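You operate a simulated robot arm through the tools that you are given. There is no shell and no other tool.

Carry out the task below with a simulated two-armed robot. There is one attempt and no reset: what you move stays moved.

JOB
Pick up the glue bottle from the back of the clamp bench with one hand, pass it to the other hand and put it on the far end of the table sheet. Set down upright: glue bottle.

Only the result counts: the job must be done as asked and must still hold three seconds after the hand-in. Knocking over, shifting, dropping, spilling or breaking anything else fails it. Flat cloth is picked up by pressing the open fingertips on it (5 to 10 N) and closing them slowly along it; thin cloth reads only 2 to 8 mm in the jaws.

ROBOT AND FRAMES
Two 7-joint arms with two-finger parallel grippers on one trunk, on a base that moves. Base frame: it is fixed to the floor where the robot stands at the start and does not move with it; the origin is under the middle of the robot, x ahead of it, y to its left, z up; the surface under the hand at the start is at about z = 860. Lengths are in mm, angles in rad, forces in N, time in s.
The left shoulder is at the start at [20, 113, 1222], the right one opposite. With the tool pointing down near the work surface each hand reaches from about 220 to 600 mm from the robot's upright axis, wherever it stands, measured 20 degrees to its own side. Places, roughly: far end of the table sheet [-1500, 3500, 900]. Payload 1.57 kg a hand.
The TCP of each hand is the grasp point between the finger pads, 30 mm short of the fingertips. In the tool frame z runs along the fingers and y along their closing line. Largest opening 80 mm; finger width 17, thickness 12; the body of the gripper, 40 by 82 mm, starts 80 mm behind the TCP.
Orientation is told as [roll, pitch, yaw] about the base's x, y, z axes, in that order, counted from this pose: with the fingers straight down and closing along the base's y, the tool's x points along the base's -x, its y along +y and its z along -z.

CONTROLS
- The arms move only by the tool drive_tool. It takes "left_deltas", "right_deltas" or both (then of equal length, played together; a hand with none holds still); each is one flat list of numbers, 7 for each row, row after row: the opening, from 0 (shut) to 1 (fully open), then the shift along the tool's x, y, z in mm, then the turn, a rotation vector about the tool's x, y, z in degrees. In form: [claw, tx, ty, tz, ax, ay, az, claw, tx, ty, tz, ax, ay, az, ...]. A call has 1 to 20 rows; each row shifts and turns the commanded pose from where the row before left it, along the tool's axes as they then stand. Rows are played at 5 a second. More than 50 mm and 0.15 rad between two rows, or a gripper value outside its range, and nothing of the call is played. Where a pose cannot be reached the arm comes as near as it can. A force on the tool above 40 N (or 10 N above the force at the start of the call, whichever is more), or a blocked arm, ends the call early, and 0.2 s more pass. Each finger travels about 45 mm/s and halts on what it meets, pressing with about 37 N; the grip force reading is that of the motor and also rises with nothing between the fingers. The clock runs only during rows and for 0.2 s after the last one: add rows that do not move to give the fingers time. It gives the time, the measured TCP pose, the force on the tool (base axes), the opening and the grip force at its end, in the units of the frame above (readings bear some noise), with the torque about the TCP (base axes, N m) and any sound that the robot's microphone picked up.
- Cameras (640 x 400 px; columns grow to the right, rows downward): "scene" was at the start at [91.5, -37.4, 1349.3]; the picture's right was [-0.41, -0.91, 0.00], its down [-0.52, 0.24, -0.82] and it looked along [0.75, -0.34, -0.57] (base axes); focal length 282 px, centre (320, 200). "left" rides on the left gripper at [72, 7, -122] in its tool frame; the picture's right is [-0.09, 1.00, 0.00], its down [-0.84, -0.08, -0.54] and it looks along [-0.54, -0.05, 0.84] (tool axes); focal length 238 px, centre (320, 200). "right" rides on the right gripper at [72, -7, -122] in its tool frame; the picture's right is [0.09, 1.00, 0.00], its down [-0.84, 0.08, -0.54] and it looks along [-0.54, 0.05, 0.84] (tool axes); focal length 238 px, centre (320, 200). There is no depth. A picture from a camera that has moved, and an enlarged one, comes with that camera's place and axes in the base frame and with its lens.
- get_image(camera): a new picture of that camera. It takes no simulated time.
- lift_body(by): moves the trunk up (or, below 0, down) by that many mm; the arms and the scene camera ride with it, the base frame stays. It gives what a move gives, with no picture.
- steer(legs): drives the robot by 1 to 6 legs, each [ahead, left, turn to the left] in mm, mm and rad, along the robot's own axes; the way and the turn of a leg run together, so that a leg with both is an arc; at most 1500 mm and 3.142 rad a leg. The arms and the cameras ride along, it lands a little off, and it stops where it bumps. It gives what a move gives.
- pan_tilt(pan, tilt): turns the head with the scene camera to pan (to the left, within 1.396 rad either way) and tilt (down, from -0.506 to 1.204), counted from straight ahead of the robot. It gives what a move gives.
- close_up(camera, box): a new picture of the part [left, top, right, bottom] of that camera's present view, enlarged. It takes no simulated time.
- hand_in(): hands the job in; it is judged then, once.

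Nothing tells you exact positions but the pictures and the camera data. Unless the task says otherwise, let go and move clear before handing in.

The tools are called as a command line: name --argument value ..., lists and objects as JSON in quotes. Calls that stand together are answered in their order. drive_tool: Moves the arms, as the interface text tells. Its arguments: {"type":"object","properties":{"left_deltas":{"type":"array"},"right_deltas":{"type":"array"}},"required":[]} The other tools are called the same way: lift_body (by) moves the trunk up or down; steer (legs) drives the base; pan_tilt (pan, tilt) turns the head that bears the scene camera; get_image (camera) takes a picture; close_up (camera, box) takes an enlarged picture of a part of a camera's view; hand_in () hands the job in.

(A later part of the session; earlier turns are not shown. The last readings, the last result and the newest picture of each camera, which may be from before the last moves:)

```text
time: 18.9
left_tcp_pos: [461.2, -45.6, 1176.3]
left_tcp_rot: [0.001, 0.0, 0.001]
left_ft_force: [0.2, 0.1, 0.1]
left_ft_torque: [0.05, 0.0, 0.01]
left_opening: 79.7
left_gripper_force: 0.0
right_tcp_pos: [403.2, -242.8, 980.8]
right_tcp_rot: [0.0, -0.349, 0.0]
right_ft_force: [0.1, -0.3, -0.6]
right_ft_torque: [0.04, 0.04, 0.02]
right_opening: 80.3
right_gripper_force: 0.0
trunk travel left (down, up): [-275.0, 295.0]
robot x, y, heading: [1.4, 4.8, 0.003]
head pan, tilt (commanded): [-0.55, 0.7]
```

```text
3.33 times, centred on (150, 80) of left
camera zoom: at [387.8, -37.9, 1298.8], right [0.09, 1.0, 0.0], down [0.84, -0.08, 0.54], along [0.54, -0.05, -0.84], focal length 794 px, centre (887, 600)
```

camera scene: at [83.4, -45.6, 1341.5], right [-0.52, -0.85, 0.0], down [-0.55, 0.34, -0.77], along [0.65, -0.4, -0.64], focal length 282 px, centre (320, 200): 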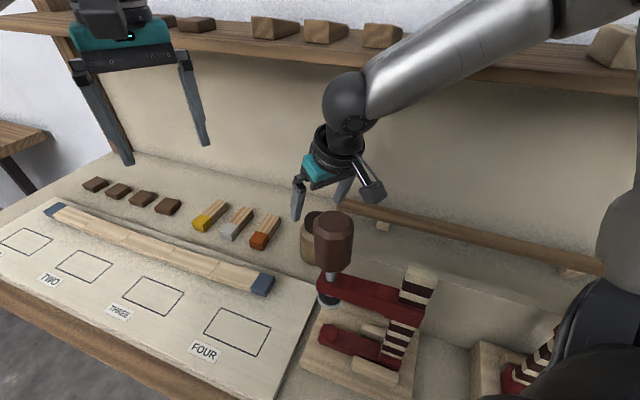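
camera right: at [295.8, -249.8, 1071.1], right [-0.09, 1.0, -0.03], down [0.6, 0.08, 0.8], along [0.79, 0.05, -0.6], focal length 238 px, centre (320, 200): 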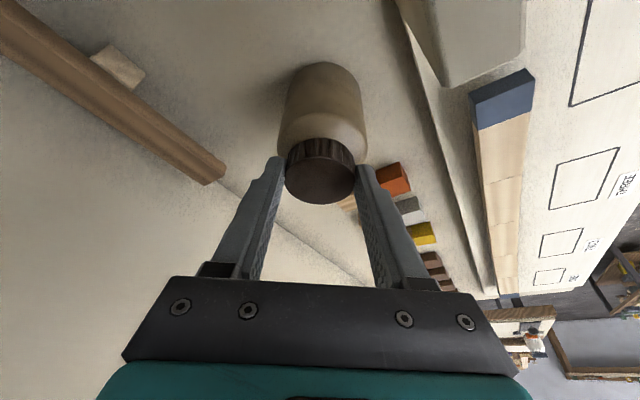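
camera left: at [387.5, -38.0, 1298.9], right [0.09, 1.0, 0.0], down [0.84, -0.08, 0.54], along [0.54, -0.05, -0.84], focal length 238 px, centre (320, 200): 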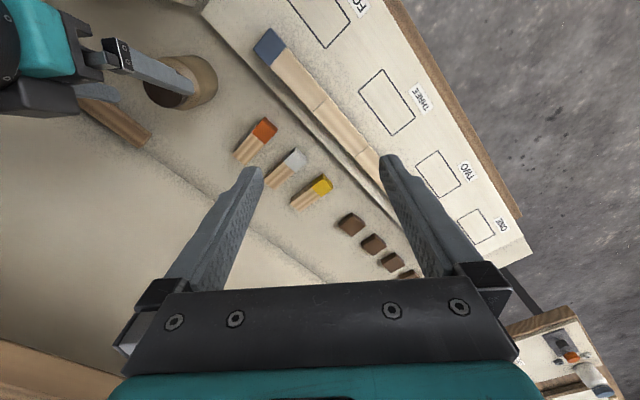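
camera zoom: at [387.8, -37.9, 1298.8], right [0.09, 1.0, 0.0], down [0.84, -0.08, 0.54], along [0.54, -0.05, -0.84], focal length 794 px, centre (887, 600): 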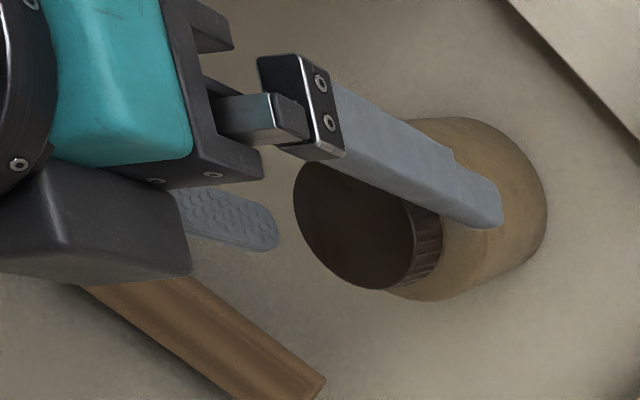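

The cap stayed on the bottle but looks slightly shifted or tilted. I'll raise the right hand straight up and inspect it.

drive_tool --right_deltas '[1, -6.5, 0, -16.8, 0, 0, 0, 1, -6.5, 0, -16.8, 0, 0, 0, 1, -6.5, 0, -16.8, 0, 0, 0, 1, 0, 0, 0, 0, 0, 0]'

close_up --camera "right" --box '[250, 20, 410, 160]'

close_up --camera "left" --box '[120, 30, 240, 120]'

close_up --camera "scene" --box '[280, 190, 360, 270]'

```text
time: 19.9
left_tcp_pos: [461.4, -44.6, 1177.3]
left_tcp_rot: [0.0, 0.001, 0.002]
left_ft_force: [-0.9, -0.4, 0.0]
left_ft_torque: [0.04, 0.01, 0.0]
left_opening: 80.0
left_gripper_force: 0.1
right_tcp_pos: [404.8, -242.4, 1034.7]
right_tcp_rot: [-0.001, -0.35, 0.0]
right_ft_force: [0.2, -0.5, -0.2]
right_ft_torque: [-0.03, 0.0, 0.01]
right_opening: 79.8
right_gripper_force: 0.0
trunk travel left (down, up): [-275.0, 295.0]
robot x, y, heading: [-1.2, 2.4, 0.001]
head pan, tilt (commanded): [-0.55, 0.7]
```

```text
2.86 times, centred on (330, 90) of right
camera zoom: at [295.9, -250.0, 1124.4], right [-0.09, 1.0, -0.03], down [0.6, 0.08, 0.8], along [0.79, 0.05, -0.61], focal length 681 px, centre (291, 514)
```

zoom: 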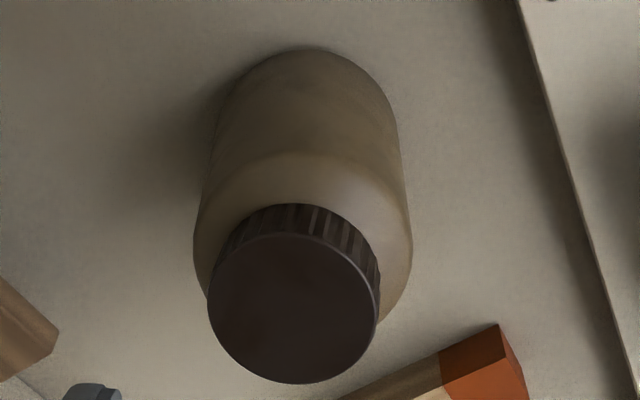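

```text
4.44 times, centred on (180, 75) of left
camera zoom: at [387.9, -37.9, 1298.8], right [0.09, 1.0, 0.0], down [0.84, -0.08, 0.54], along [0.54, -0.05, -0.84], focal length 1059 px, centre (942, 756)
```

zoom: 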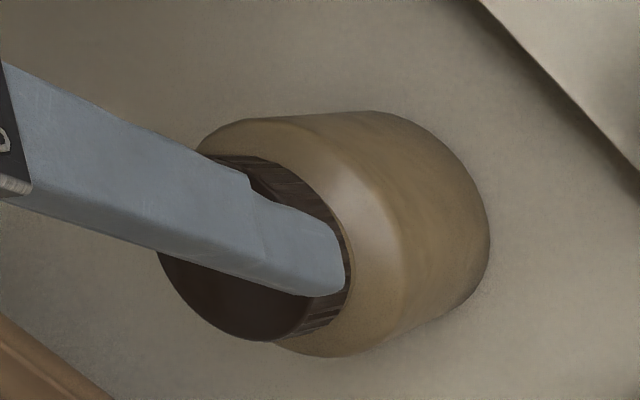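

```text
5.00 times, centred on (320, 230) of scene
camera zoom: at [83.8, -45.5, 1341.5], right [-0.52, -0.85, 0.0], down [-0.55, 0.34, -0.76], along [0.65, -0.4, -0.64], focal length 1409 px, centre (320, 50)
```

zoom: 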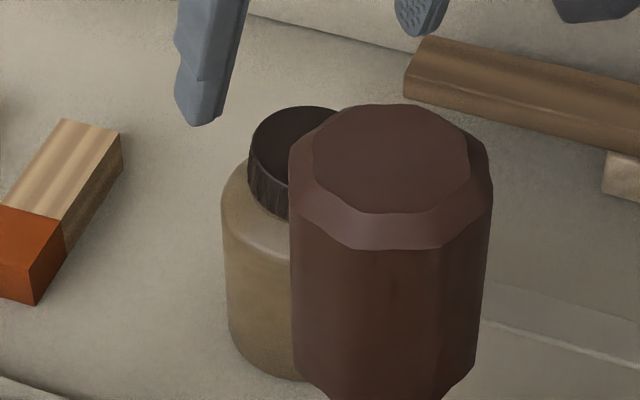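

The cap sits tilted by several degrees on the neck. I'll back the right hand off a bit for a clear look from both hand cameras before deciding how to straighten it.

drive_tool --right_deltas '[1, 20, -20, -30, 0, 0, 0, 1, 20, -20, -30, 0, 0, 0, 1, 0, 0, 0, 0, 0, 0]'

close_up --camera "right" --box '[290, 30, 420, 160]'

close_up --camera "left" --box '[130, 35, 240, 115]'

```text
time: 20.7
left_tcp_pos: [461.4, -43.4, 1175.0]
left_tcp_rot: [0.001, 0.0, 0.003]
left_ft_force: [-0.8, 0.2, -1.4]
left_ft_torque: [-0.01, 0.0, 0.01]
left_opening: 80.0
left_gripper_force: 0.1
right_tcp_pos: [347.5, -281.2, 1076.2]
right_tcp_rot: [0.0, -0.347, 0.004]
right_ft_force: [-0.1, 0.9, 0.3]
right_ft_torque: [-0.02, -0.01, 0.0]
right_opening: 79.9
right_gripper_force: 0.0
trunk travel left (down, up): [-275.0, 295.0]
robot x, y, heading: [0.6, -2.0, 0.0]
head pan, tilt (commanded): [-0.55, 0.7]
```

```text
3.08 times, centred on (355, 95) of right
camera zoom: at [237.9, -289.3, 1166.8], right [-0.09, 1.0, -0.03], down [0.6, 0.08, 0.79], along [0.79, 0.05, -0.61], focal length 733 px, centre (212, 523)
```

zoom: 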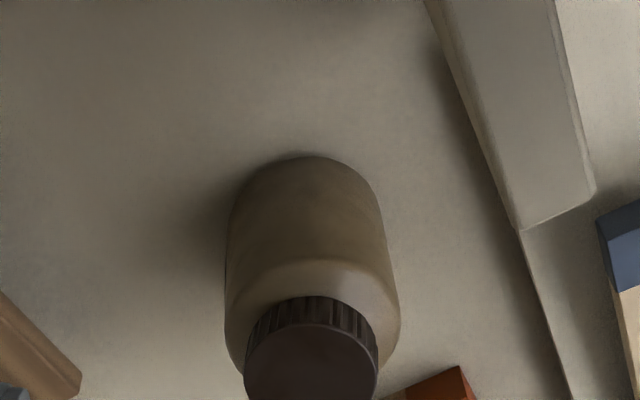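

```text
5.00 times, centred on (185, 75) of left
camera zoom: at [388.2, -37.6, 1298.7], right [0.09, 1.0, 0.0], down [0.84, -0.08, 0.54], along [0.54, -0.05, -0.84], focal length 1192 px, centre (995, 825)
```

zoom: 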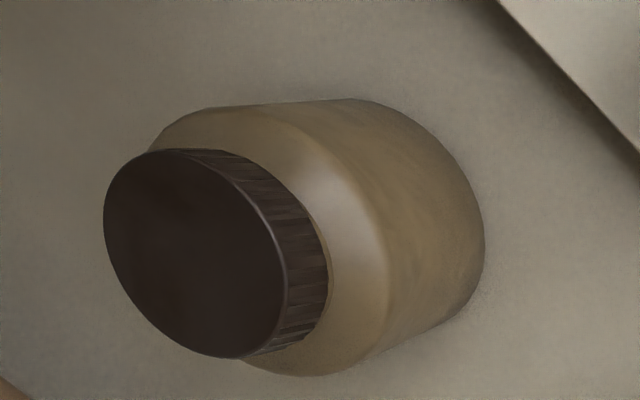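

The cap leans about 6° towards the right (-y), probably half-seated on the neck. I'll close the right fingers and press straight down on the middle of the cap top to seat it, in small steps.

drive_tool --right_deltas '[0, 0, 0, 0, 0, 0, 0, 0, 0, 0, 0, 0, 0, 0, 0, 0, 0, 0, 0, 0, 0, 0, 0, 0, 0, 0, 0, 0, 0, 0, 0, 0, 0, 0, 0, 0, -21.4, 18, 32.4, 0, 0, 0, 0, -21.4, 18, 32.4, 0, 0, 0, 0, 0, 0, 0, 0, 0, 0]'

get_image --camera "right"

close_up --camera "left" --box '[60, 20, 240, 140]'

```text
time: 22.5
left_tcp_pos: [461.1, -44.5, 1176.1]
left_tcp_rot: [0.001, 0.001, 0.003]
left_ft_force: [0.1, 0.1, 0.2]
left_ft_torque: [-0.03, -0.01, 0.03]
left_opening: 80.0
left_gripper_force: 0.1
right_tcp_pos: [407.9, -244.9, 1029.1]
right_tcp_rot: [-0.001, -0.35, 0.001]
right_ft_force: [-0.1, 0.3, -0.3]
right_ft_torque: [0.03, -0.02, 0.0]
right_opening: 0.0
right_gripper_force: 21.5
trunk travel left (down, up): [-275.0, 295.0]
robot x, y, heading: [3.3, 2.0, -0.002]
head pan, tilt (commanded): [-0.55, 0.7]
```

```text
taken
camera right: at [299.5, -253.4, 1120.6], right [-0.09, 1.0, -0.03], down [0.6, 0.08, 0.8], along [0.8, 0.05, -0.6], focal length 238 px, centre (320, 200)
```

right: 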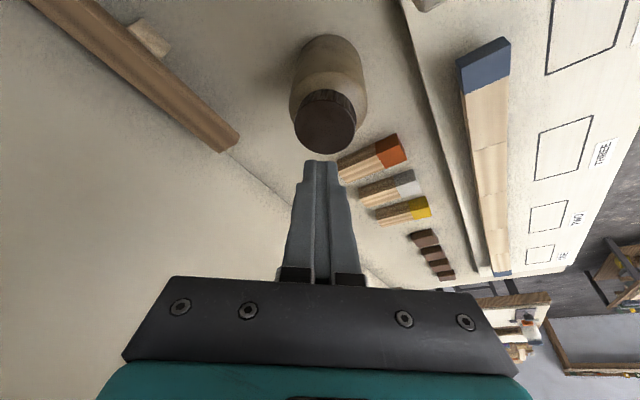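

```text
3.33 times, centred on (150, 80) of left
camera zoom: at [387.5, -38.1, 1298.9], right [0.09, 1.0, 0.0], down [0.84, -0.08, 0.54], along [0.54, -0.05, -0.84], focal length 794 px, centre (887, 600)
```

zoom: 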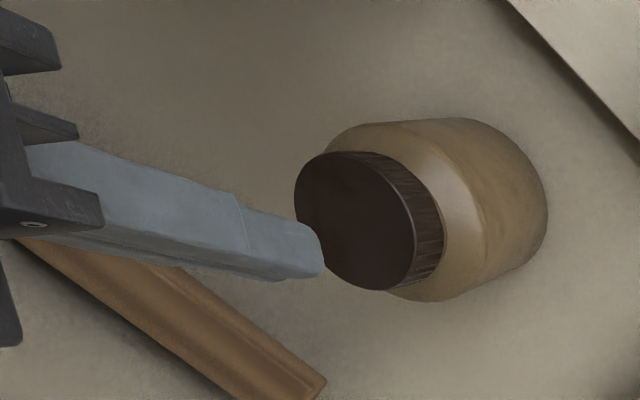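

The closed fingertips hover just in front of and above the cap. I'll measure the cap's current centre more precisely.

close_up --camera "right" --box '[250, 20, 410, 200]'

```text
2.22 times, centred on (330, 110) of right
camera zoom: at [299.5, -253.4, 1120.6], right [-0.09, 1.0, -0.03], down [0.6, 0.08, 0.8], along [0.8, 0.05, -0.6], focal length 530 px, centre (298, 400)
```

zoom: 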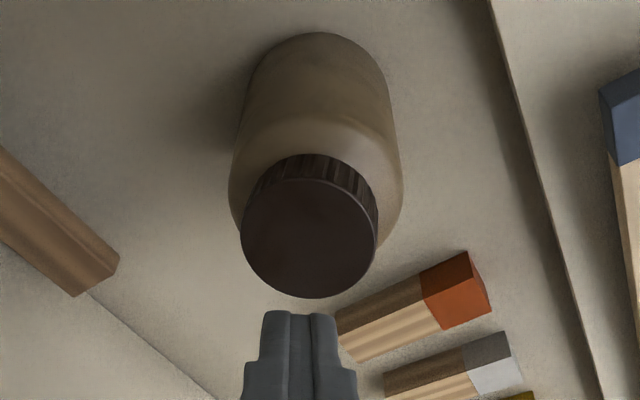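

The cap centre is at about (410.5, -245), right below the fingertips' contact edge. I'll go down to just above it and then press in small steps.

drive_tool --right_deltas '[0, 4.15, 0, 11.25, 0, 0, 0, 0, 4.15, 0, 11.25, 0, 0, 0, 0, 0.7, 0, 1.9, 0, 0, 0, 0, 0, 0, 0, 0, 0, 0]'

drive_tool --right_deltas '[0, 0.5, 0, 1.4, 0, 0, 0, 0, 0, 0, 0, 0, 0, 0]'

drive_tool --right_deltas '[0, 0.5, 0, 1.4, 0, 0, 0, 0, 0, 0, 0, 0, 0, 0]'

get_image --camera "right"

close_up --camera "left" --box '[60, 20, 240, 140]'

```text
time: 23.5
left_tcp_pos: [459.1, -43.2, 1175.5]
left_tcp_rot: [0.0, 0.0, 0.002]
left_ft_force: [-0.7, 0.3, -0.7]
left_ft_torque: [-0.05, 0.02, -0.01]
left_opening: 80.2
left_gripper_force: 0.1
right_tcp_pos: [409.3, -246.8, 1004.2]
right_tcp_rot: [-0.001, -0.351, 0.001]
right_ft_force: [-0.5, -1.0, -0.1]
right_ft_torque: [0.02, 0.0, 0.01]
right_opening: 0.0
right_gripper_force: 21.7
trunk travel left (down, up): [-275.0, 295.0]
robot x, y, heading: [1.1, 4.3, 0.003]
head pan, tilt (commanded): [-0.55, 0.7]
```

```text
time: 24.1
left_tcp_pos: [459.8, -45.0, 1176.5]
left_tcp_rot: [0.0, 0.0, 0.003]
left_ft_force: [-0.8, -0.4, -0.1]
left_ft_torque: [-0.01, -0.01, 0.01]
left_opening: 80.1
left_gripper_force: 0.0
right_tcp_pos: [407.2, -247.1, 1002.6]
right_tcp_rot: [0.0, -0.35, 0.002]
right_ft_force: [0.7, -0.6, 0.1]
right_ft_torque: [0.01, -0.03, 0.01]
right_opening: 0.0
right_gripper_force: 21.1
trunk travel left (down, up): [-275.0, 295.0]
robot x, y, heading: [0.2, 0.7, 0.002]
head pan, tilt (commanded): [-0.55, 0.7]
```

```text
time: 24.7
left_tcp_pos: [461.4, -44.4, 1173.9]
left_tcp_rot: [-0.001, 0.002, 0.001]
left_ft_force: [0.8, 0.3, 0.2]
left_ft_torque: [0.0, 0.01, 0.03]
left_opening: 80.0
left_gripper_force: 0.1
right_tcp_pos: [408.8, -246.5, 1000.6]
right_tcp_rot: [-0.001, -0.349, -0.001]
right_ft_force: [-0.4, -0.3, 0.5]
right_ft_torque: [0.02, -0.01, 0.0]
right_opening: 0.2
right_gripper_force: 21.4
trunk travel left (down, up): [-275.0, 295.0]
robot x, y, heading: [-0.6, -1.7, -0.002]
head pan, tilt (commanded): [-0.55, 0.7]
```

```text
taken
camera right: at [300.4, -253.5, 1091.7], right [-0.09, 1.0, -0.03], down [0.6, 0.08, 0.8], along [0.79, 0.05, -0.6], focal length 238 px, centre (320, 200)
```

right: 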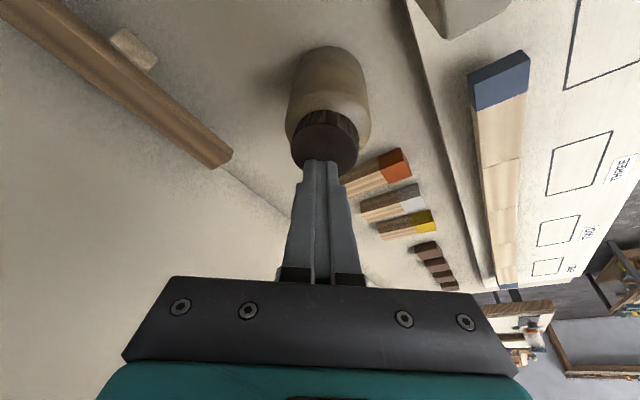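

```text
3.33 times, centred on (150, 80) of left
camera zoom: at [387.8, -37.9, 1298.8], right [0.09, 1.0, 0.0], down [0.84, -0.08, 0.54], along [0.54, -0.05, -0.84], focal length 794 px, centre (887, 600)
```

zoom: 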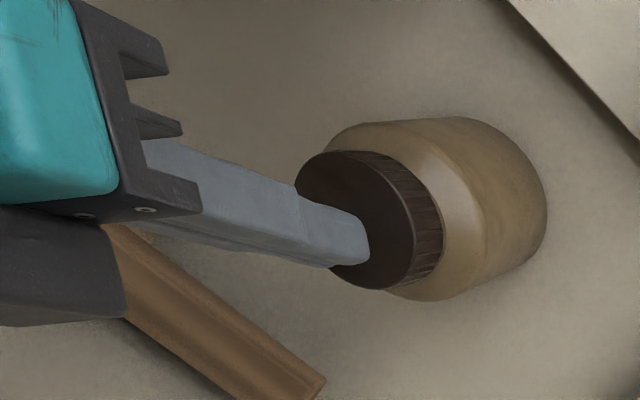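

The fingertips are just above the cap's middle, no contact yet. I'll keep stepping down.

drive_tool --right_deltas '[0, 0.5, 0, 1.4, 0, 0, 0, 0, 0, 0, 0, 0, 0, 0]'

drive_tool --right_deltas '[0, 0.5, 0, 1.4, 0, 0, 0, 0, 0, 0, 0, 0, 0, 0]'

drive_tool --right_deltas '[0, 0.35, 0, 0.94, 0, 0, 0, 0, 0, 0, 0, 0, 0, 0]'

close_up --camera "left" --box '[60, 20, 240, 140]'

```text
time: 25.3
left_tcp_pos: [459.9, -43.8, 1175.8]
left_tcp_rot: [0.0, 0.0, 0.002]
left_ft_force: [0.7, -0.6, 0.1]
left_ft_torque: [-0.02, 0.01, 0.0]
left_opening: 80.1
left_gripper_force: 0.1
right_tcp_pos: [409.5, -247.6, 1000.4]
right_tcp_rot: [0.001, -0.348, -0.001]
right_ft_force: [-0.3, -0.4, -0.5]
right_ft_torque: [0.03, -0.01, -0.01]
right_opening: 0.2
right_gripper_force: 21.1
trunk travel left (down, up): [-275.0, 295.0]
robot x, y, heading: [3.3, 0.5, -0.001]
head pan, tilt (commanded): [-0.55, 0.7]
```

```text
time: 25.9
left_tcp_pos: [460.0, -44.8, 1175.6]
left_tcp_rot: [0.001, 0.001, 0.001]
left_ft_force: [0.1, -0.2, -0.4]
left_ft_torque: [0.04, 0.0, -0.01]
left_opening: 80.1
left_gripper_force: 0.2
right_tcp_pos: [408.1, -247.1, 997.9]
right_tcp_rot: [0.0, -0.349, -0.001]
right_ft_force: [-1.0, 0.4, -0.3]
right_ft_torque: [-0.03, 0.0, 0.01]
right_opening: 0.1
right_gripper_force: 21.2
trunk travel left (down, up): [-275.0, 295.0]
robot x, y, heading: [0.4, -2.0, 0.003]
head pan, tilt (commanded): [-0.55, 0.7]
```

```text
time: 26.5
left_tcp_pos: [461.4, -45.2, 1175.9]
left_tcp_rot: [0.001, 0.001, 0.001]
left_ft_force: [-0.1, 0.2, -0.3]
left_ft_torque: [0.04, 0.0, 0.03]
left_opening: 80.0
left_gripper_force: 0.0
right_tcp_pos: [408.7, -247.6, 997.4]
right_tcp_rot: [0.0, -0.348, 0.0]
right_ft_force: [0.5, -0.6, 0.3]
right_ft_torque: [0.01, 0.0, 0.01]
right_opening: 0.2
right_gripper_force: 21.0
trunk travel left (down, up): [-275.0, 295.0]
robot x, y, heading: [-3.5, -6.2, -0.0]
head pan, tilt (commanded): [-0.55, 0.7]
```

```text
3.33 times, centred on (150, 80) of left
camera zoom: at [387.8, -37.9, 1298.8], right [0.09, 1.0, 0.0], down [0.84, -0.08, 0.54], along [0.54, -0.05, -0.84], focal length 794 px, centre (887, 600)
```

zoom: 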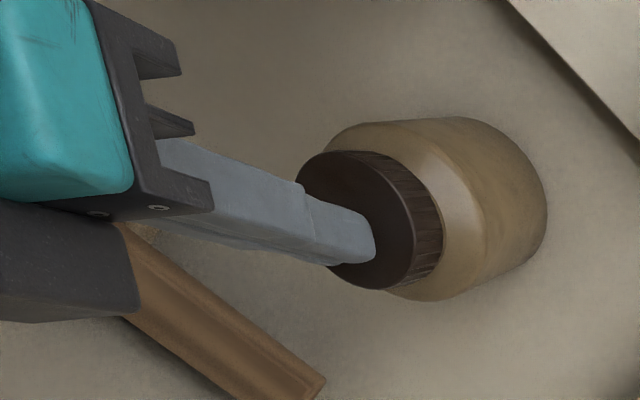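

No contact yet. I'll step down further.

drive_tool --right_deltas '[0, 0.35, 1, 0.94, 0, 0, 0, 0, 0, 0, 0, 0, 0, 0]'

drive_tool --right_deltas '[0, 0.35, 0, 0.94, 0, 0, 0, 0, 0, 0, 0, 0, 0, 0]'

drive_tool --right_deltas '[0, 0.35, 0, 0.94, 0, 0, 0, 0, 0, 0, 0, 0, 0, 0]'

drive_tool --right_deltas '[0, 0.35, 0, 0.94, 0, 0, 0, 0, 0, 0, 0, 0, 0, 0]'

```text
time: 27.1
left_tcp_pos: [460.1, -45.1, 1176.3]
left_tcp_rot: [0.0, 0.001, 0.002]
left_ft_force: [0.5, 0.0, -0.5]
left_ft_torque: [-0.02, 0.02, -0.02]
left_opening: 79.9
left_gripper_force: 0.1
right_tcp_pos: [409.2, -245.4, 996.6]
right_tcp_rot: [0.0, -0.35, -0.001]
right_ft_force: [0.1, 0.1, -0.3]
right_ft_torque: [0.01, 0.0, 0.0]
right_opening: 0.1
right_gripper_force: 21.1
trunk travel left (down, up): [-275.0, 295.0]
robot x, y, heading: [-0.5, -3.4, 0.001]
head pan, tilt (commanded): [-0.55, 0.7]
```

```text
time: 27.7
left_tcp_pos: [459.4, -45.2, 1176.5]
left_tcp_rot: [0.0, 0.0, 0.003]
left_ft_force: [-0.4, 0.2, 0.2]
left_ft_torque: [-0.02, 0.02, 0.01]
left_opening: 79.9
left_gripper_force: 0.1
right_tcp_pos: [409.9, -245.3, 994.4]
right_tcp_rot: [-0.001, -0.349, 0.001]
right_ft_force: [0.1, 0.4, 0.6]
right_ft_torque: [0.0, -0.02, 0.03]
right_opening: 0.1
right_gripper_force: 21.8
trunk travel left (down, up): [-275.0, 295.0]
robot x, y, heading: [4.6, 0.6, -0.002]
head pan, tilt (commanded): [-0.55, 0.7]
```

```text
time: 28.3
left_tcp_pos: [459.6, -43.7, 1176.1]
left_tcp_rot: [0.0, 0.0, 0.001]
left_ft_force: [1.1, 0.2, 0.1]
left_ft_torque: [-0.03, 0.02, 0.04]
left_opening: 80.2
left_gripper_force: 0.2
right_tcp_pos: [409.4, -244.3, 994.3]
right_tcp_rot: [0.001, -0.351, -0.002]
right_ft_force: [-0.4, 0.6, 3.7]
right_ft_torque: [0.02, -0.03, -0.01]
right_opening: 0.0
right_gripper_force: 20.7
trunk travel left (down, up): [-275.0, 295.0]
robot x, y, heading: [1.7, 2.7, -0.003]
head pan, tilt (commanded): [-0.55, 0.7]
```

```text
time: 28.9
left_tcp_pos: [460.6, -45.4, 1176.8]
left_tcp_rot: [0.001, -0.002, 0.002]
left_ft_force: [-0.4, 0.6, -0.6]
left_ft_torque: [0.0, -0.01, 0.0]
left_opening: 80.1
left_gripper_force: 0.1
right_tcp_pos: [408.9, -244.3, 995.8]
right_tcp_rot: [-0.001, -0.354, -0.001]
right_ft_force: [-1.1, 0.9, 8.4]
right_ft_torque: [0.06, 0.02, 0.04]
right_opening: 0.0
right_gripper_force: 21.1
trunk travel left (down, up): [-275.0, 295.0]
robot x, y, heading: [2.4, -1.4, -0.003]
head pan, tilt (commanded): [-0.55, 0.7]
```

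Contact on the cap at about 8 N. I'll press on in small steps towards about 30 N while listening for a click.

drive_tool --right_deltas '[0, 0.5, 0, 1.4, 0, 0, 0, 0, 0, 0, 0, 0, 0, 0]'

drive_tool --right_deltas '[0, 0.5, 0, 1.4, 0, 0, 0, 0, 0, 0, 0, 0, 0, 0]'

close_up --camera "left" --box '[60, 20, 240, 140]'

```text
time: 29.5
left_tcp_pos: [459.4, -44.1, 1175.5]
left_tcp_rot: [0.0, 0.0, 0.002]
left_ft_force: [-0.1, 0.1, 0.3]
left_ft_torque: [-0.01, -0.02, 0.0]
left_opening: 80.3
left_gripper_force: 0.1
right_tcp_pos: [409.8, -245.0, 994.1]
right_tcp_rot: [0.001, -0.356, 0.001]
right_ft_force: [-1.6, 1.5, 16.3]
right_ft_torque: [0.04, 0.04, 0.01]
right_opening: 0.0
right_gripper_force: 21.0
trunk travel left (down, up): [-275.0, 295.0]
robot x, y, heading: [-1.1, 0.3, -0.002]
head pan, tilt (commanded): [-0.55, 0.7]
```

```text
time: 30.1
left_tcp_pos: [459.3, -44.5, 1176.3]
left_tcp_rot: [0.0, -0.003, 0.0]
left_ft_force: [-0.2, 0.7, 0.1]
left_ft_torque: [-0.02, 0.0, 0.01]
left_opening: 80.2
left_gripper_force: 0.0
right_tcp_pos: [410.3, -245.9, 992.8]
right_tcp_rot: [-0.001, -0.356, 0.002]
right_ft_force: [-2.0, -1.2, 29.3]
right_ft_torque: [-0.02, -0.06, -0.03]
right_opening: 0.0
right_gripper_force: 21.8
trunk travel left (down, up): [-275.0, 295.0]
robot x, y, heading: [-2.9, -2.0, 0.0]
head pan, tilt (commanded): [-0.55, 0.7]
```

```text
3.33 times, centred on (150, 80) of left
camera zoom: at [385.7, -37.1, 1299.7], right [0.09, 1.0, 0.0], down [0.84, -0.08, 0.54], along [0.54, -0.05, -0.84], focal length 794 px, centre (887, 600)
```

zoom: 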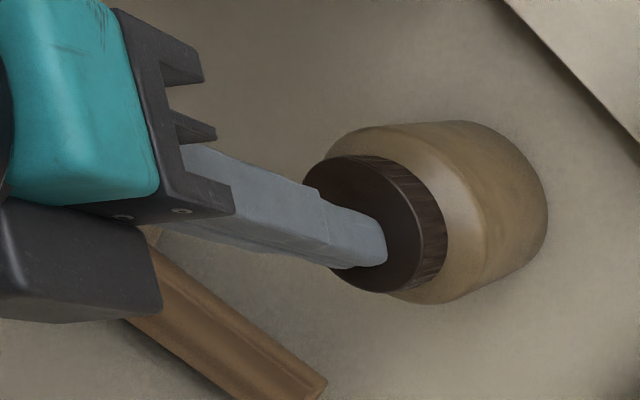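

At 29 N there is no click, so the cap won't lock back; pressing more isn't sensible. I'll lift off and see how the cap sits now.

drive_tool --right_deltas '[0, -1, 0, -2.8, 0, 0, 0, 0, -1, 0, -2.8, 0, 0, 0, 0, -6.5, 0, -16.8, 0, 0, 0, 0, -6.5, 0, -16.8, 0, 0, 0, 0, 0, 0, 0, 0, 0, 0]'

close_up --camera "left" --box '[130, 35, 240, 115]'

close_up --camera "right" --box '[250, 20, 410, 200]'

close_up --camera "scene" --box '[280, 190, 360, 270]'

```text
time: 31.3
left_tcp_pos: [460.7, -45.5, 1175.8]
left_tcp_rot: [-0.001, 0.0, 0.001]
left_ft_force: [-0.5, 0.4, -0.5]
left_ft_torque: [-0.03, 0.0, 0.01]
left_opening: 79.9
left_gripper_force: 0.0
right_tcp_pos: [410.4, -246.4, 1032.7]
right_tcp_rot: [-0.001, -0.348, -0.001]
right_ft_force: [-0.8, -0.7, 0.5]
right_ft_torque: [0.01, 0.02, 0.0]
right_opening: 0.0
right_gripper_force: 21.8
trunk travel left (down, up): [-275.0, 295.0]
robot x, y, heading: [2.8, 1.1, 0.0]
head pan, tilt (commanded): [-0.55, 0.7]
```

```text
5.00 times, centred on (185, 75) of left
camera zoom: at [387.9, -37.9, 1298.8], right [0.09, 1.0, 0.0], down [0.84, -0.08, 0.54], along [0.54, -0.05, -0.84], focal length 1192 px, centre (995, 825)
```

zoom: 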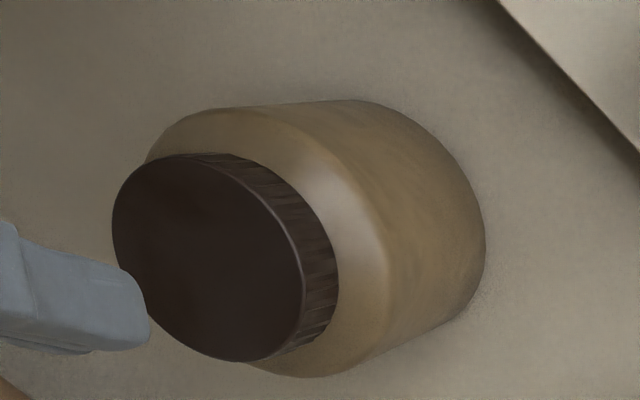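

```text
2.22 times, centred on (330, 110) of right
camera zoom: at [301.3, -252.7, 1122.9], right [-0.09, 1.0, -0.03], down [0.6, 0.08, 0.79], along [0.79, 0.05, -0.61], focal length 530 px, centre (298, 400)
```

zoom: 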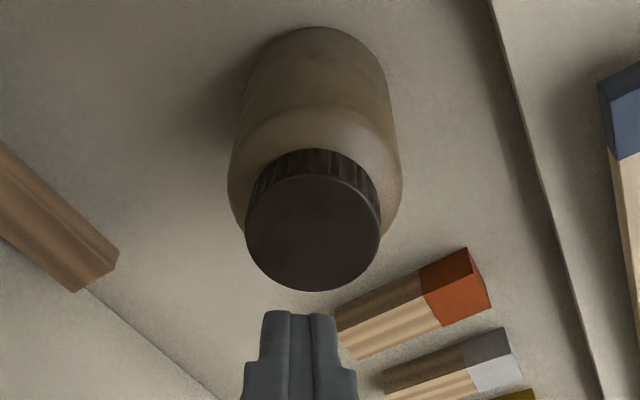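

```text
5.00 times, centred on (320, 230) of scene
camera zoom: at [83.8, -45.5, 1341.4], right [-0.52, -0.85, 0.0], down [-0.55, 0.34, -0.76], along [0.65, -0.4, -0.64], focal length 1409 px, centre (320, 50)
```

zoom: 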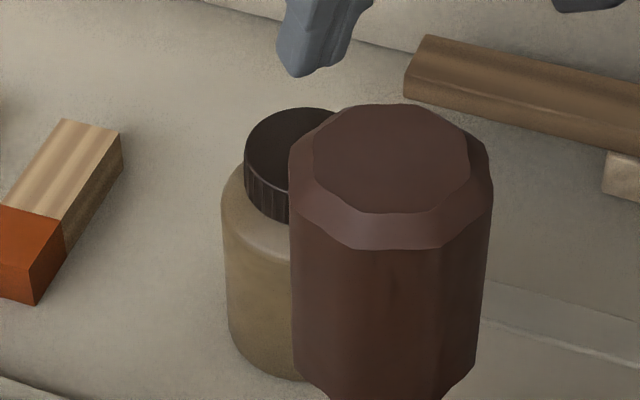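

The press levelled the cap; it now sits straight and centred on the neck again, though not locked, so I will only grip the bottle's body and keep it upright. I'll open the right hand, shift about 3.5 mm to centre on the body and check before going down around it.

drive_tool --right_deltas '[1, 0, 3.5, 0, 0, 0, 0, 1, 0, 0, 0, 0, 0, 0, 1, 0, 0, 0, 0, 0, 0, 1, 0, 0, 0, 0, 0, 0, 1, 0, 0, 0, 0, 0, 0, 1, 4.2, 0, 11.3, 0, 0, 0, 1, 4.2, 0, 11.3, 0, 0, 0, 1, 0, 0, 0, 0, 0, 0]'

close_up --camera "right" --box '[220, 20, 420, 200]'

close_up --camera "left" --box '[60, 20, 240, 140]'

```text
time: 33.1
left_tcp_pos: [461.2, -45.3, 1176.0]
left_tcp_rot: [0.0, 0.001, 0.002]
left_ft_force: [0.1, -0.4, 0.8]
left_ft_torque: [0.0, 0.04, 0.01]
left_opening: 80.0
left_gripper_force: 0.0
right_tcp_pos: [410.0, -242.8, 1008.8]
right_tcp_rot: [0.001, -0.35, 0.0]
right_ft_force: [0.1, -0.7, -0.5]
right_ft_torque: [0.0, 0.02, 0.01]
right_opening: 80.0
right_gripper_force: 0.0
trunk travel left (down, up): [-275.0, 295.0]
robot x, y, heading: [-0.6, -1.8, -0.0]
head pan, tilt (commanded): [-0.55, 0.7]
```

```text
2.22 times, centred on (320, 110) of right
camera zoom: at [301.0, -249.0, 1098.9], right [-0.09, 1.0, -0.03], down [0.6, 0.08, 0.8], along [0.79, 0.05, -0.6], focal length 530 px, centre (320, 400)
```

zoom: 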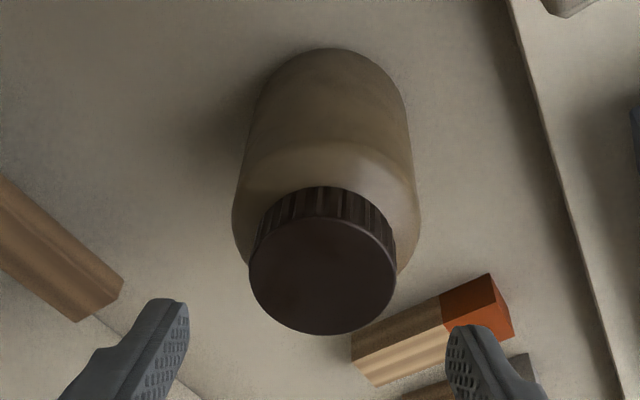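

```text
3.33 times, centred on (150, 80) of left
camera zoom: at [387.8, -37.9, 1298.8], right [0.09, 1.0, 0.0], down [0.84, -0.08, 0.54], along [0.54, -0.05, -0.84], focal length 794 px, centre (887, 600)
```

zoom: 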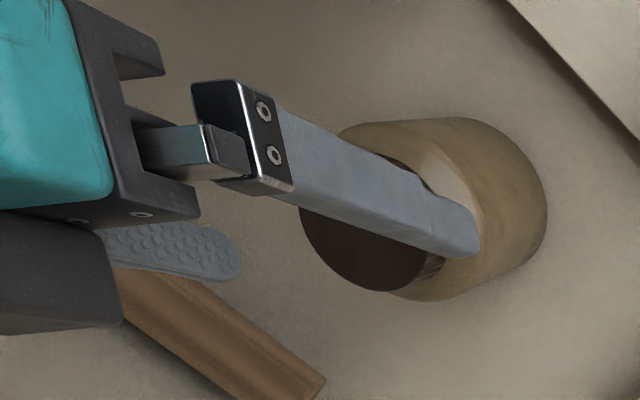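

The bottle is centred between the fingers to within about 1 mm. I'll descend around the body in stages, watching the forces.

drive_tool --right_deltas '[1, 5.15, 0.3, 14.1, 0, 0, 0, 1, 5.15, 0.2, 14.1, 0, 0, 0, 1, 5.15, 0.2, 14.1, 0, 0, 0, 1, 0, 0, 0, 0, 0, 0]'

close_up --camera "right" --box '[200, 40, 440, 260]'

close_up --camera "left" --box '[60, 20, 240, 140]'

```text
time: 34.1
left_tcp_pos: [459.6, -43.8, 1176.1]
left_tcp_rot: [0.0, -0.001, 0.002]
left_ft_force: [-0.4, 0.2, -0.4]
left_ft_torque: [-0.01, 0.02, 0.0]
left_opening: 80.0
left_gripper_force: 0.1
right_tcp_pos: [409.9, -241.8, 964.0]
right_tcp_rot: [-0.001, -0.348, 0.001]
right_ft_force: [-0.3, -0.2, -0.6]
right_ft_torque: [0.02, -0.01, 0.0]
right_opening: 80.0
right_gripper_force: 0.0
trunk travel left (down, up): [-275.0, 295.0]
robot x, y, heading: [-2.6, -0.7, 0.002]
head pan, tilt (commanded): [-0.55, 0.7]
```

```text
1.82 times, centred on (320, 150) of right
camera zoom: at [300.8, -248.2, 1053.7], right [-0.09, 1.0, -0.03], down [0.6, 0.08, 0.8], along [0.79, 0.05, -0.6], focal length 433 px, centre (320, 291)
```

zoom: 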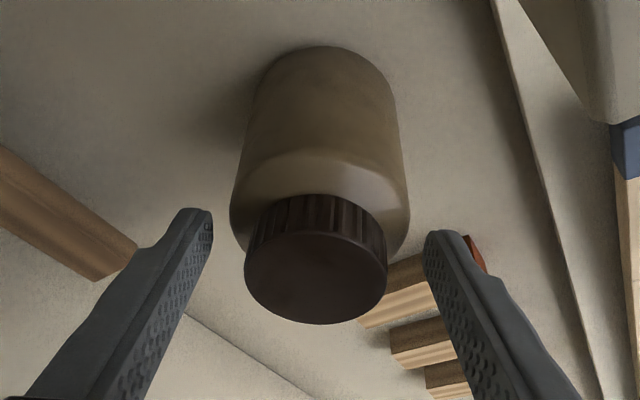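

```text
3.33 times, centred on (150, 80) of left
camera zoom: at [387.7, -37.8, 1298.8], right [0.09, 1.0, 0.0], down [0.84, -0.08, 0.54], along [0.54, -0.05, -0.84], focal length 794 px, centre (887, 600)
```

zoom: 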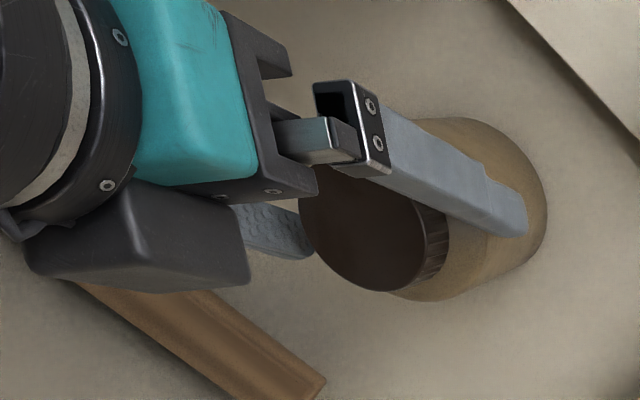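

The fingertips now flank the shoulder with even gaps on both sides. I'll continue down to the gripping height.

drive_tool --right_deltas '[1, 5.15, 0.2, 14.1, 0, 0, 0, 1, 5.15, 0, 14.1, 0, 0, 0, 1, 4.8, 0, 13.1, 0, 0, 0, 1, 0, 0, 0, 0, 0, 0]'

close_up --camera "right" --box '[200, 40, 440, 260]'

close_up --camera "left" --box '[60, 20, 240, 140]'

close_up --camera "scene" --box '[240, 120, 400, 280]'

```text
time: 34.9
left_tcp_pos: [458.3, -45.6, 1177.3]
left_tcp_rot: [0.002, 0.0, 0.002]
left_ft_force: [-0.5, 0.0, -0.4]
left_ft_torque: [-0.01, 0.01, 0.06]
left_opening: 80.2
left_gripper_force: 0.1
right_tcp_pos: [409.9, -240.6, 930.9]
right_tcp_rot: [-0.004, -0.354, 0.002]
right_ft_force: [-7.7, -1.5, 17.2]
right_ft_torque: [0.25, 1.31, 0.24]
right_opening: 80.2
right_gripper_force: 0.0
trunk travel left (down, up): [-275.0, 295.0]
robot x, y, heading: [1.3, -0.0, -0.001]
head pan, tilt (commanded): [-0.55, 0.7]
stopped in row 3 (right hand): the force on the tool passed its limit at 60 N (the readings are from after the stop); the commanded pose is now the measured one
```

```text
1.82 times, centred on (320, 150) of right
camera zoom: at [300.4, -248.3, 1020.4], right [-0.09, 1.0, -0.04], down [0.6, 0.08, 0.8], along [0.8, 0.05, -0.6], focal length 433 px, centre (320, 291)
```

zoom: 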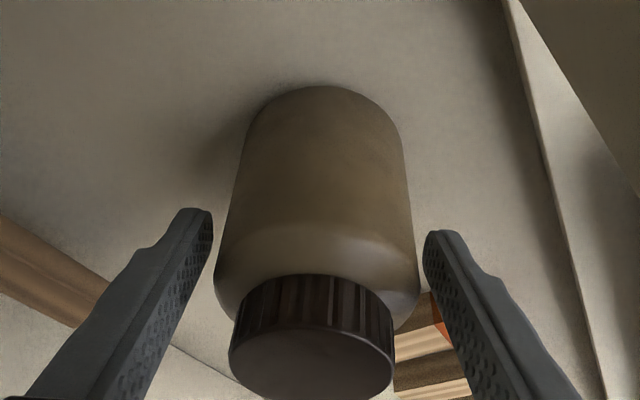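

```text
3.33 times, centred on (150, 80) of left
camera zoom: at [386.4, -38.1, 1299.4], right [0.09, 1.0, 0.0], down [0.84, -0.08, 0.54], along [0.54, -0.05, -0.84], focal length 794 px, centre (887, 600)
```

zoom: 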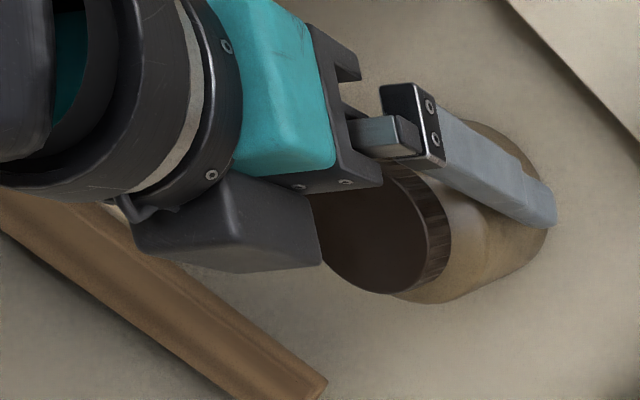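

```text
2.50 times, centred on (320, 200) of scene
camera zoom: at [82.2, -45.6, 1341.8], right [-0.52, -0.85, 0.0], down [-0.55, 0.34, -0.77], along [0.65, -0.4, -0.64], focal length 705 px, centre (320, 200)
```

zoom: 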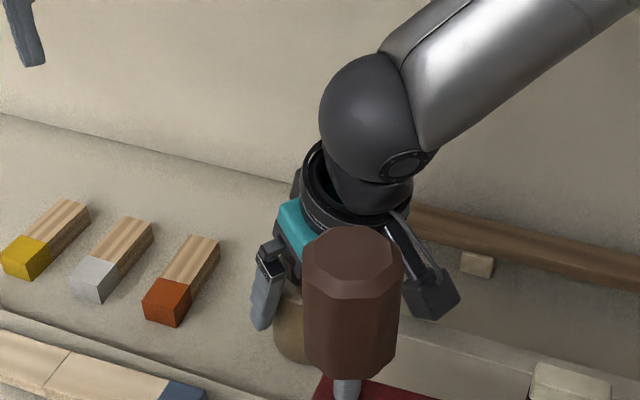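

The hand stopped against something: the torque points to the camera box on the hand's near side, which came down on the beige fence behind the clamp (its end is near (314, -222), top about z 1000-1030). I'll back straight up and check that nothing moved.

drive_tool --right_deltas '[1, -5.15, 0, -14.1, 0, 0, 0, 1, -5.15, 0, -14.1, 0, 0, 0, 1, 0, 0, 0, 0, 0, 0]'

get_image --camera "right"

get_image --camera "scene"

get_image --camera "left"

```text
time: 35.7
left_tcp_pos: [459.8, -44.2, 1175.9]
left_tcp_rot: [0.001, 0.001, 0.003]
left_ft_force: [-0.5, -0.7, 0.5]
left_ft_torque: [-0.05, -0.02, -0.02]
left_opening: 79.9
left_gripper_force: 0.0
right_tcp_pos: [411.2, -241.2, 959.7]
right_tcp_rot: [-0.003, -0.354, 0.004]
right_ft_force: [0.3, 0.0, 0.4]
right_ft_torque: [0.0, -0.01, 0.02]
right_opening: 80.1
right_gripper_force: 0.1
trunk travel left (down, up): [-275.0, 295.0]
robot x, y, heading: [-0.2, 0.7, -0.003]
head pan, tilt (commanded): [-0.55, 0.7]
```

```text
taken
camera right: at [302.3, -248.7, 1049.5], right [-0.09, 1.0, -0.04], down [0.6, 0.08, 0.8], along [0.8, 0.05, -0.6], focal length 238 px, centre (320, 200)
```

right: 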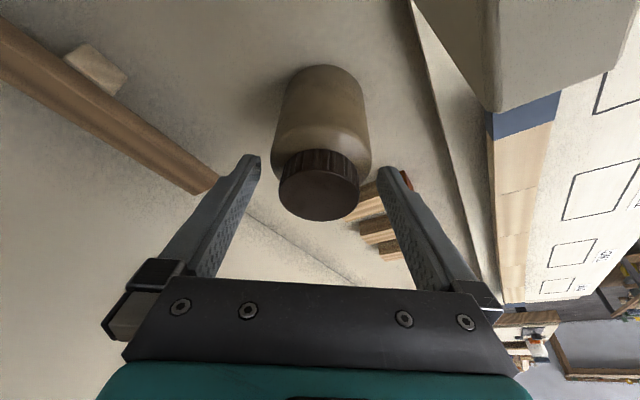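

```text
taken
camera scene: at [83.7, -45.6, 1341.5], right [-0.52, -0.85, 0.0], down [-0.55, 0.34, -0.76], along [0.65, -0.4, -0.64], focal length 282 px, centre (320, 200)
```

scene: 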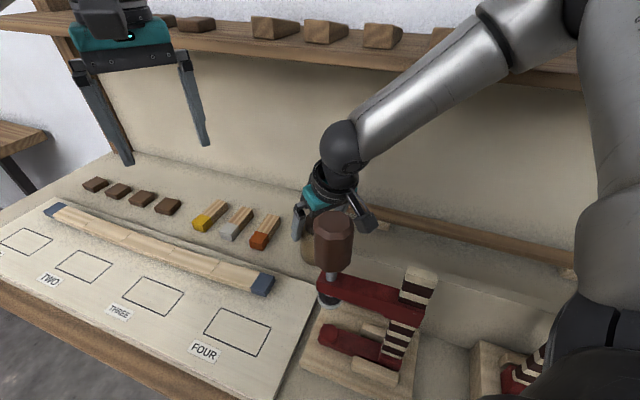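

```text
taken
camera left: at [387.8, -38.1, 1298.7], right [0.09, 1.0, 0.0], down [0.84, -0.08, 0.54], along [0.54, -0.05, -0.84], focal length 238 px, centre (320, 200)
```

left: 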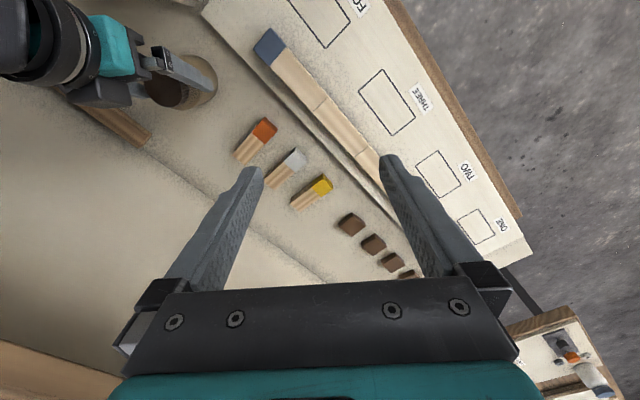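

Nothing appears to have moved. I'll raise the right hand, turn it 57° about the vertical so that the camera box faces away from the fence and the fingers close along the fence's direction, then come back down.

drive_tool --right_deltas '[1, -11.6, 0, -31.7, 0, 0, 0, 1, -11.6, 0, -31.7, 0, 0, 0, 1, -11.6, 0, -31.7, 0, 0, 0, 1, -11.6, 0, -31.7, 0, 0, 0, 1, 0, 0, 0, 2.44, 0, 6.7, 1, 0, 0, 0, 2.44, 0, 6.7, 1, 0, 0, 0, 2.44, 0, 6.7, 1, 0, 0, 0, 2.44, 0, 6.7, 1, 0, 0, 0, 2.44, 0, 6.7, 1, 0, 0, 0, 2.44, 0, 6.7, 1, 0, 0, 0, 2.44, 0, 6.7, 1, 0, 0, 0, 2.44, 0, 6.7, 1, 0, 0, 0, 0, 0, 0]'

get_image --camera "right"

get_image --camera "scene"

get_image --camera "left"

```text
time: 38.5
left_tcp_pos: [460.0, -46.1, 1175.0]
left_tcp_rot: [0.001, 0.0, 0.002]
left_ft_force: [0.1, -0.2, 0.4]
left_ft_torque: [0.0, -0.03, 0.03]
left_opening: 79.9
left_gripper_force: 0.0
right_tcp_pos: [410.1, -242.2, 1094.9]
right_tcp_rot: [0.004, -0.357, -0.997]
right_ft_force: [-0.4, -0.1, 0.2]
right_ft_torque: [-0.01, -0.03, -0.01]
right_opening: 79.9
right_gripper_force: 0.1
trunk travel left (down, up): [-275.0, 295.0]
robot x, y, heading: [-1.9, -2.0, -0.0]
head pan, tilt (commanded): [-0.55, 0.7]
```

```text
taken
camera right: at [345.7, -153.2, 1184.2], right [0.79, 0.61, -0.03], down [0.39, -0.46, 0.8], along [0.48, -0.64, -0.6], focal length 238 px, centre (320, 200)
```

right: 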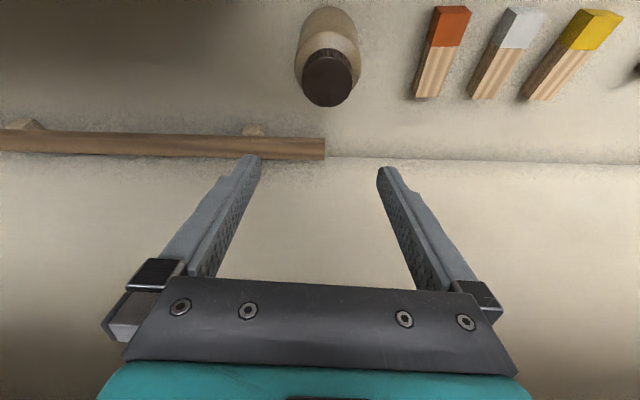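

```text
taken
camera scene: at [83.6, -45.6, 1341.5], right [-0.52, -0.85, 0.0], down [-0.55, 0.34, -0.77], along [0.65, -0.4, -0.64], focal length 282 px, centre (320, 200)
```

scene: 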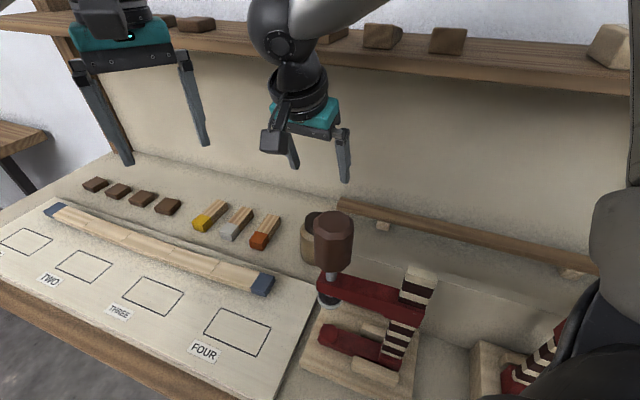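

```text
taken
camera left: at [387.8, -38.1, 1298.7], right [0.09, 1.0, 0.0], down [0.84, -0.08, 0.54], along [0.54, -0.05, -0.84], focal length 238 px, centre (320, 200)
```

left: 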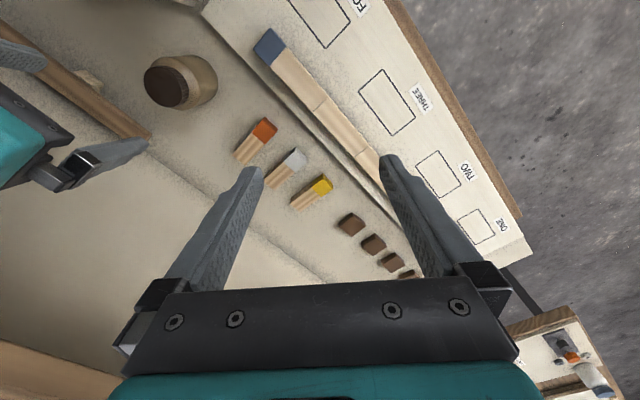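

The hand is now aligned with the bench back, and its camera hangs on the open side. I'll measure the bottle from this new view.

close_up --camera "right" --box '[240, 0, 420, 120]'

close_up --camera "scene" --box '[230, 0, 430, 280]'

close_up --camera "left" --box '[130, 35, 240, 115]'

```text
3.33 times, centred on (330, 60) of right
camera zoom: at [345.7, -153.2, 1184.2], right [0.79, 0.61, -0.03], down [0.39, -0.46, 0.8], along [0.48, -0.64, -0.6], focal length 794 px, centre (287, 667)
```

zoom: 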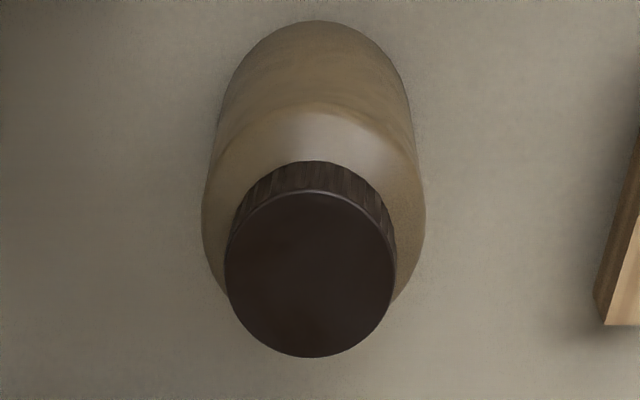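

```text
1.43 times, centred on (330, 140) of scene
camera zoom: at [83.6, -45.6, 1341.5], right [-0.52, -0.85, 0.0], down [-0.55, 0.34, -0.77], along [0.65, -0.4, -0.64], focal length 403 px, centre (306, 286)
```

zoom: 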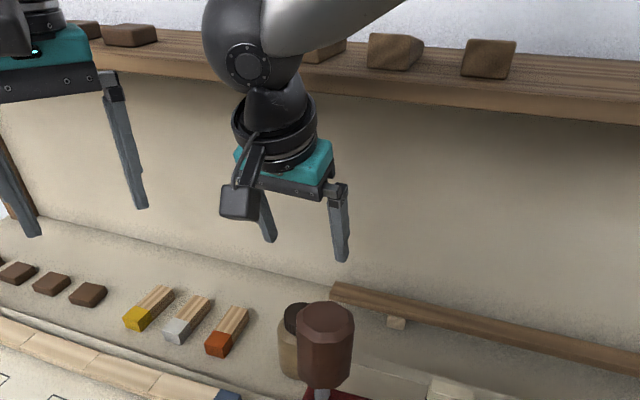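

```text
5.00 times, centred on (185, 75) of left
camera zoom: at [387.8, -38.1, 1298.7], right [0.09, 1.0, 0.0], down [0.84, -0.08, 0.54], along [0.54, -0.05, -0.84], focal length 1192 px, centre (995, 825)
```

zoom: 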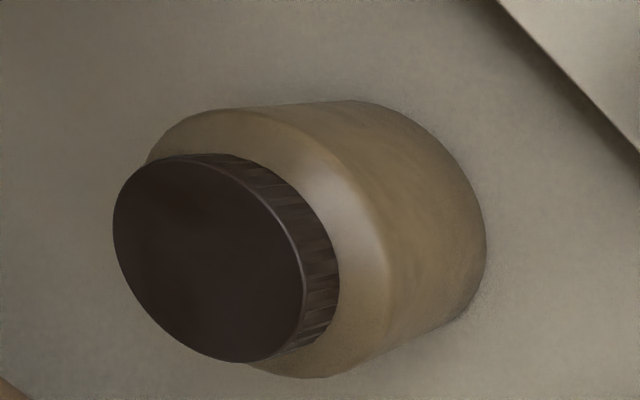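

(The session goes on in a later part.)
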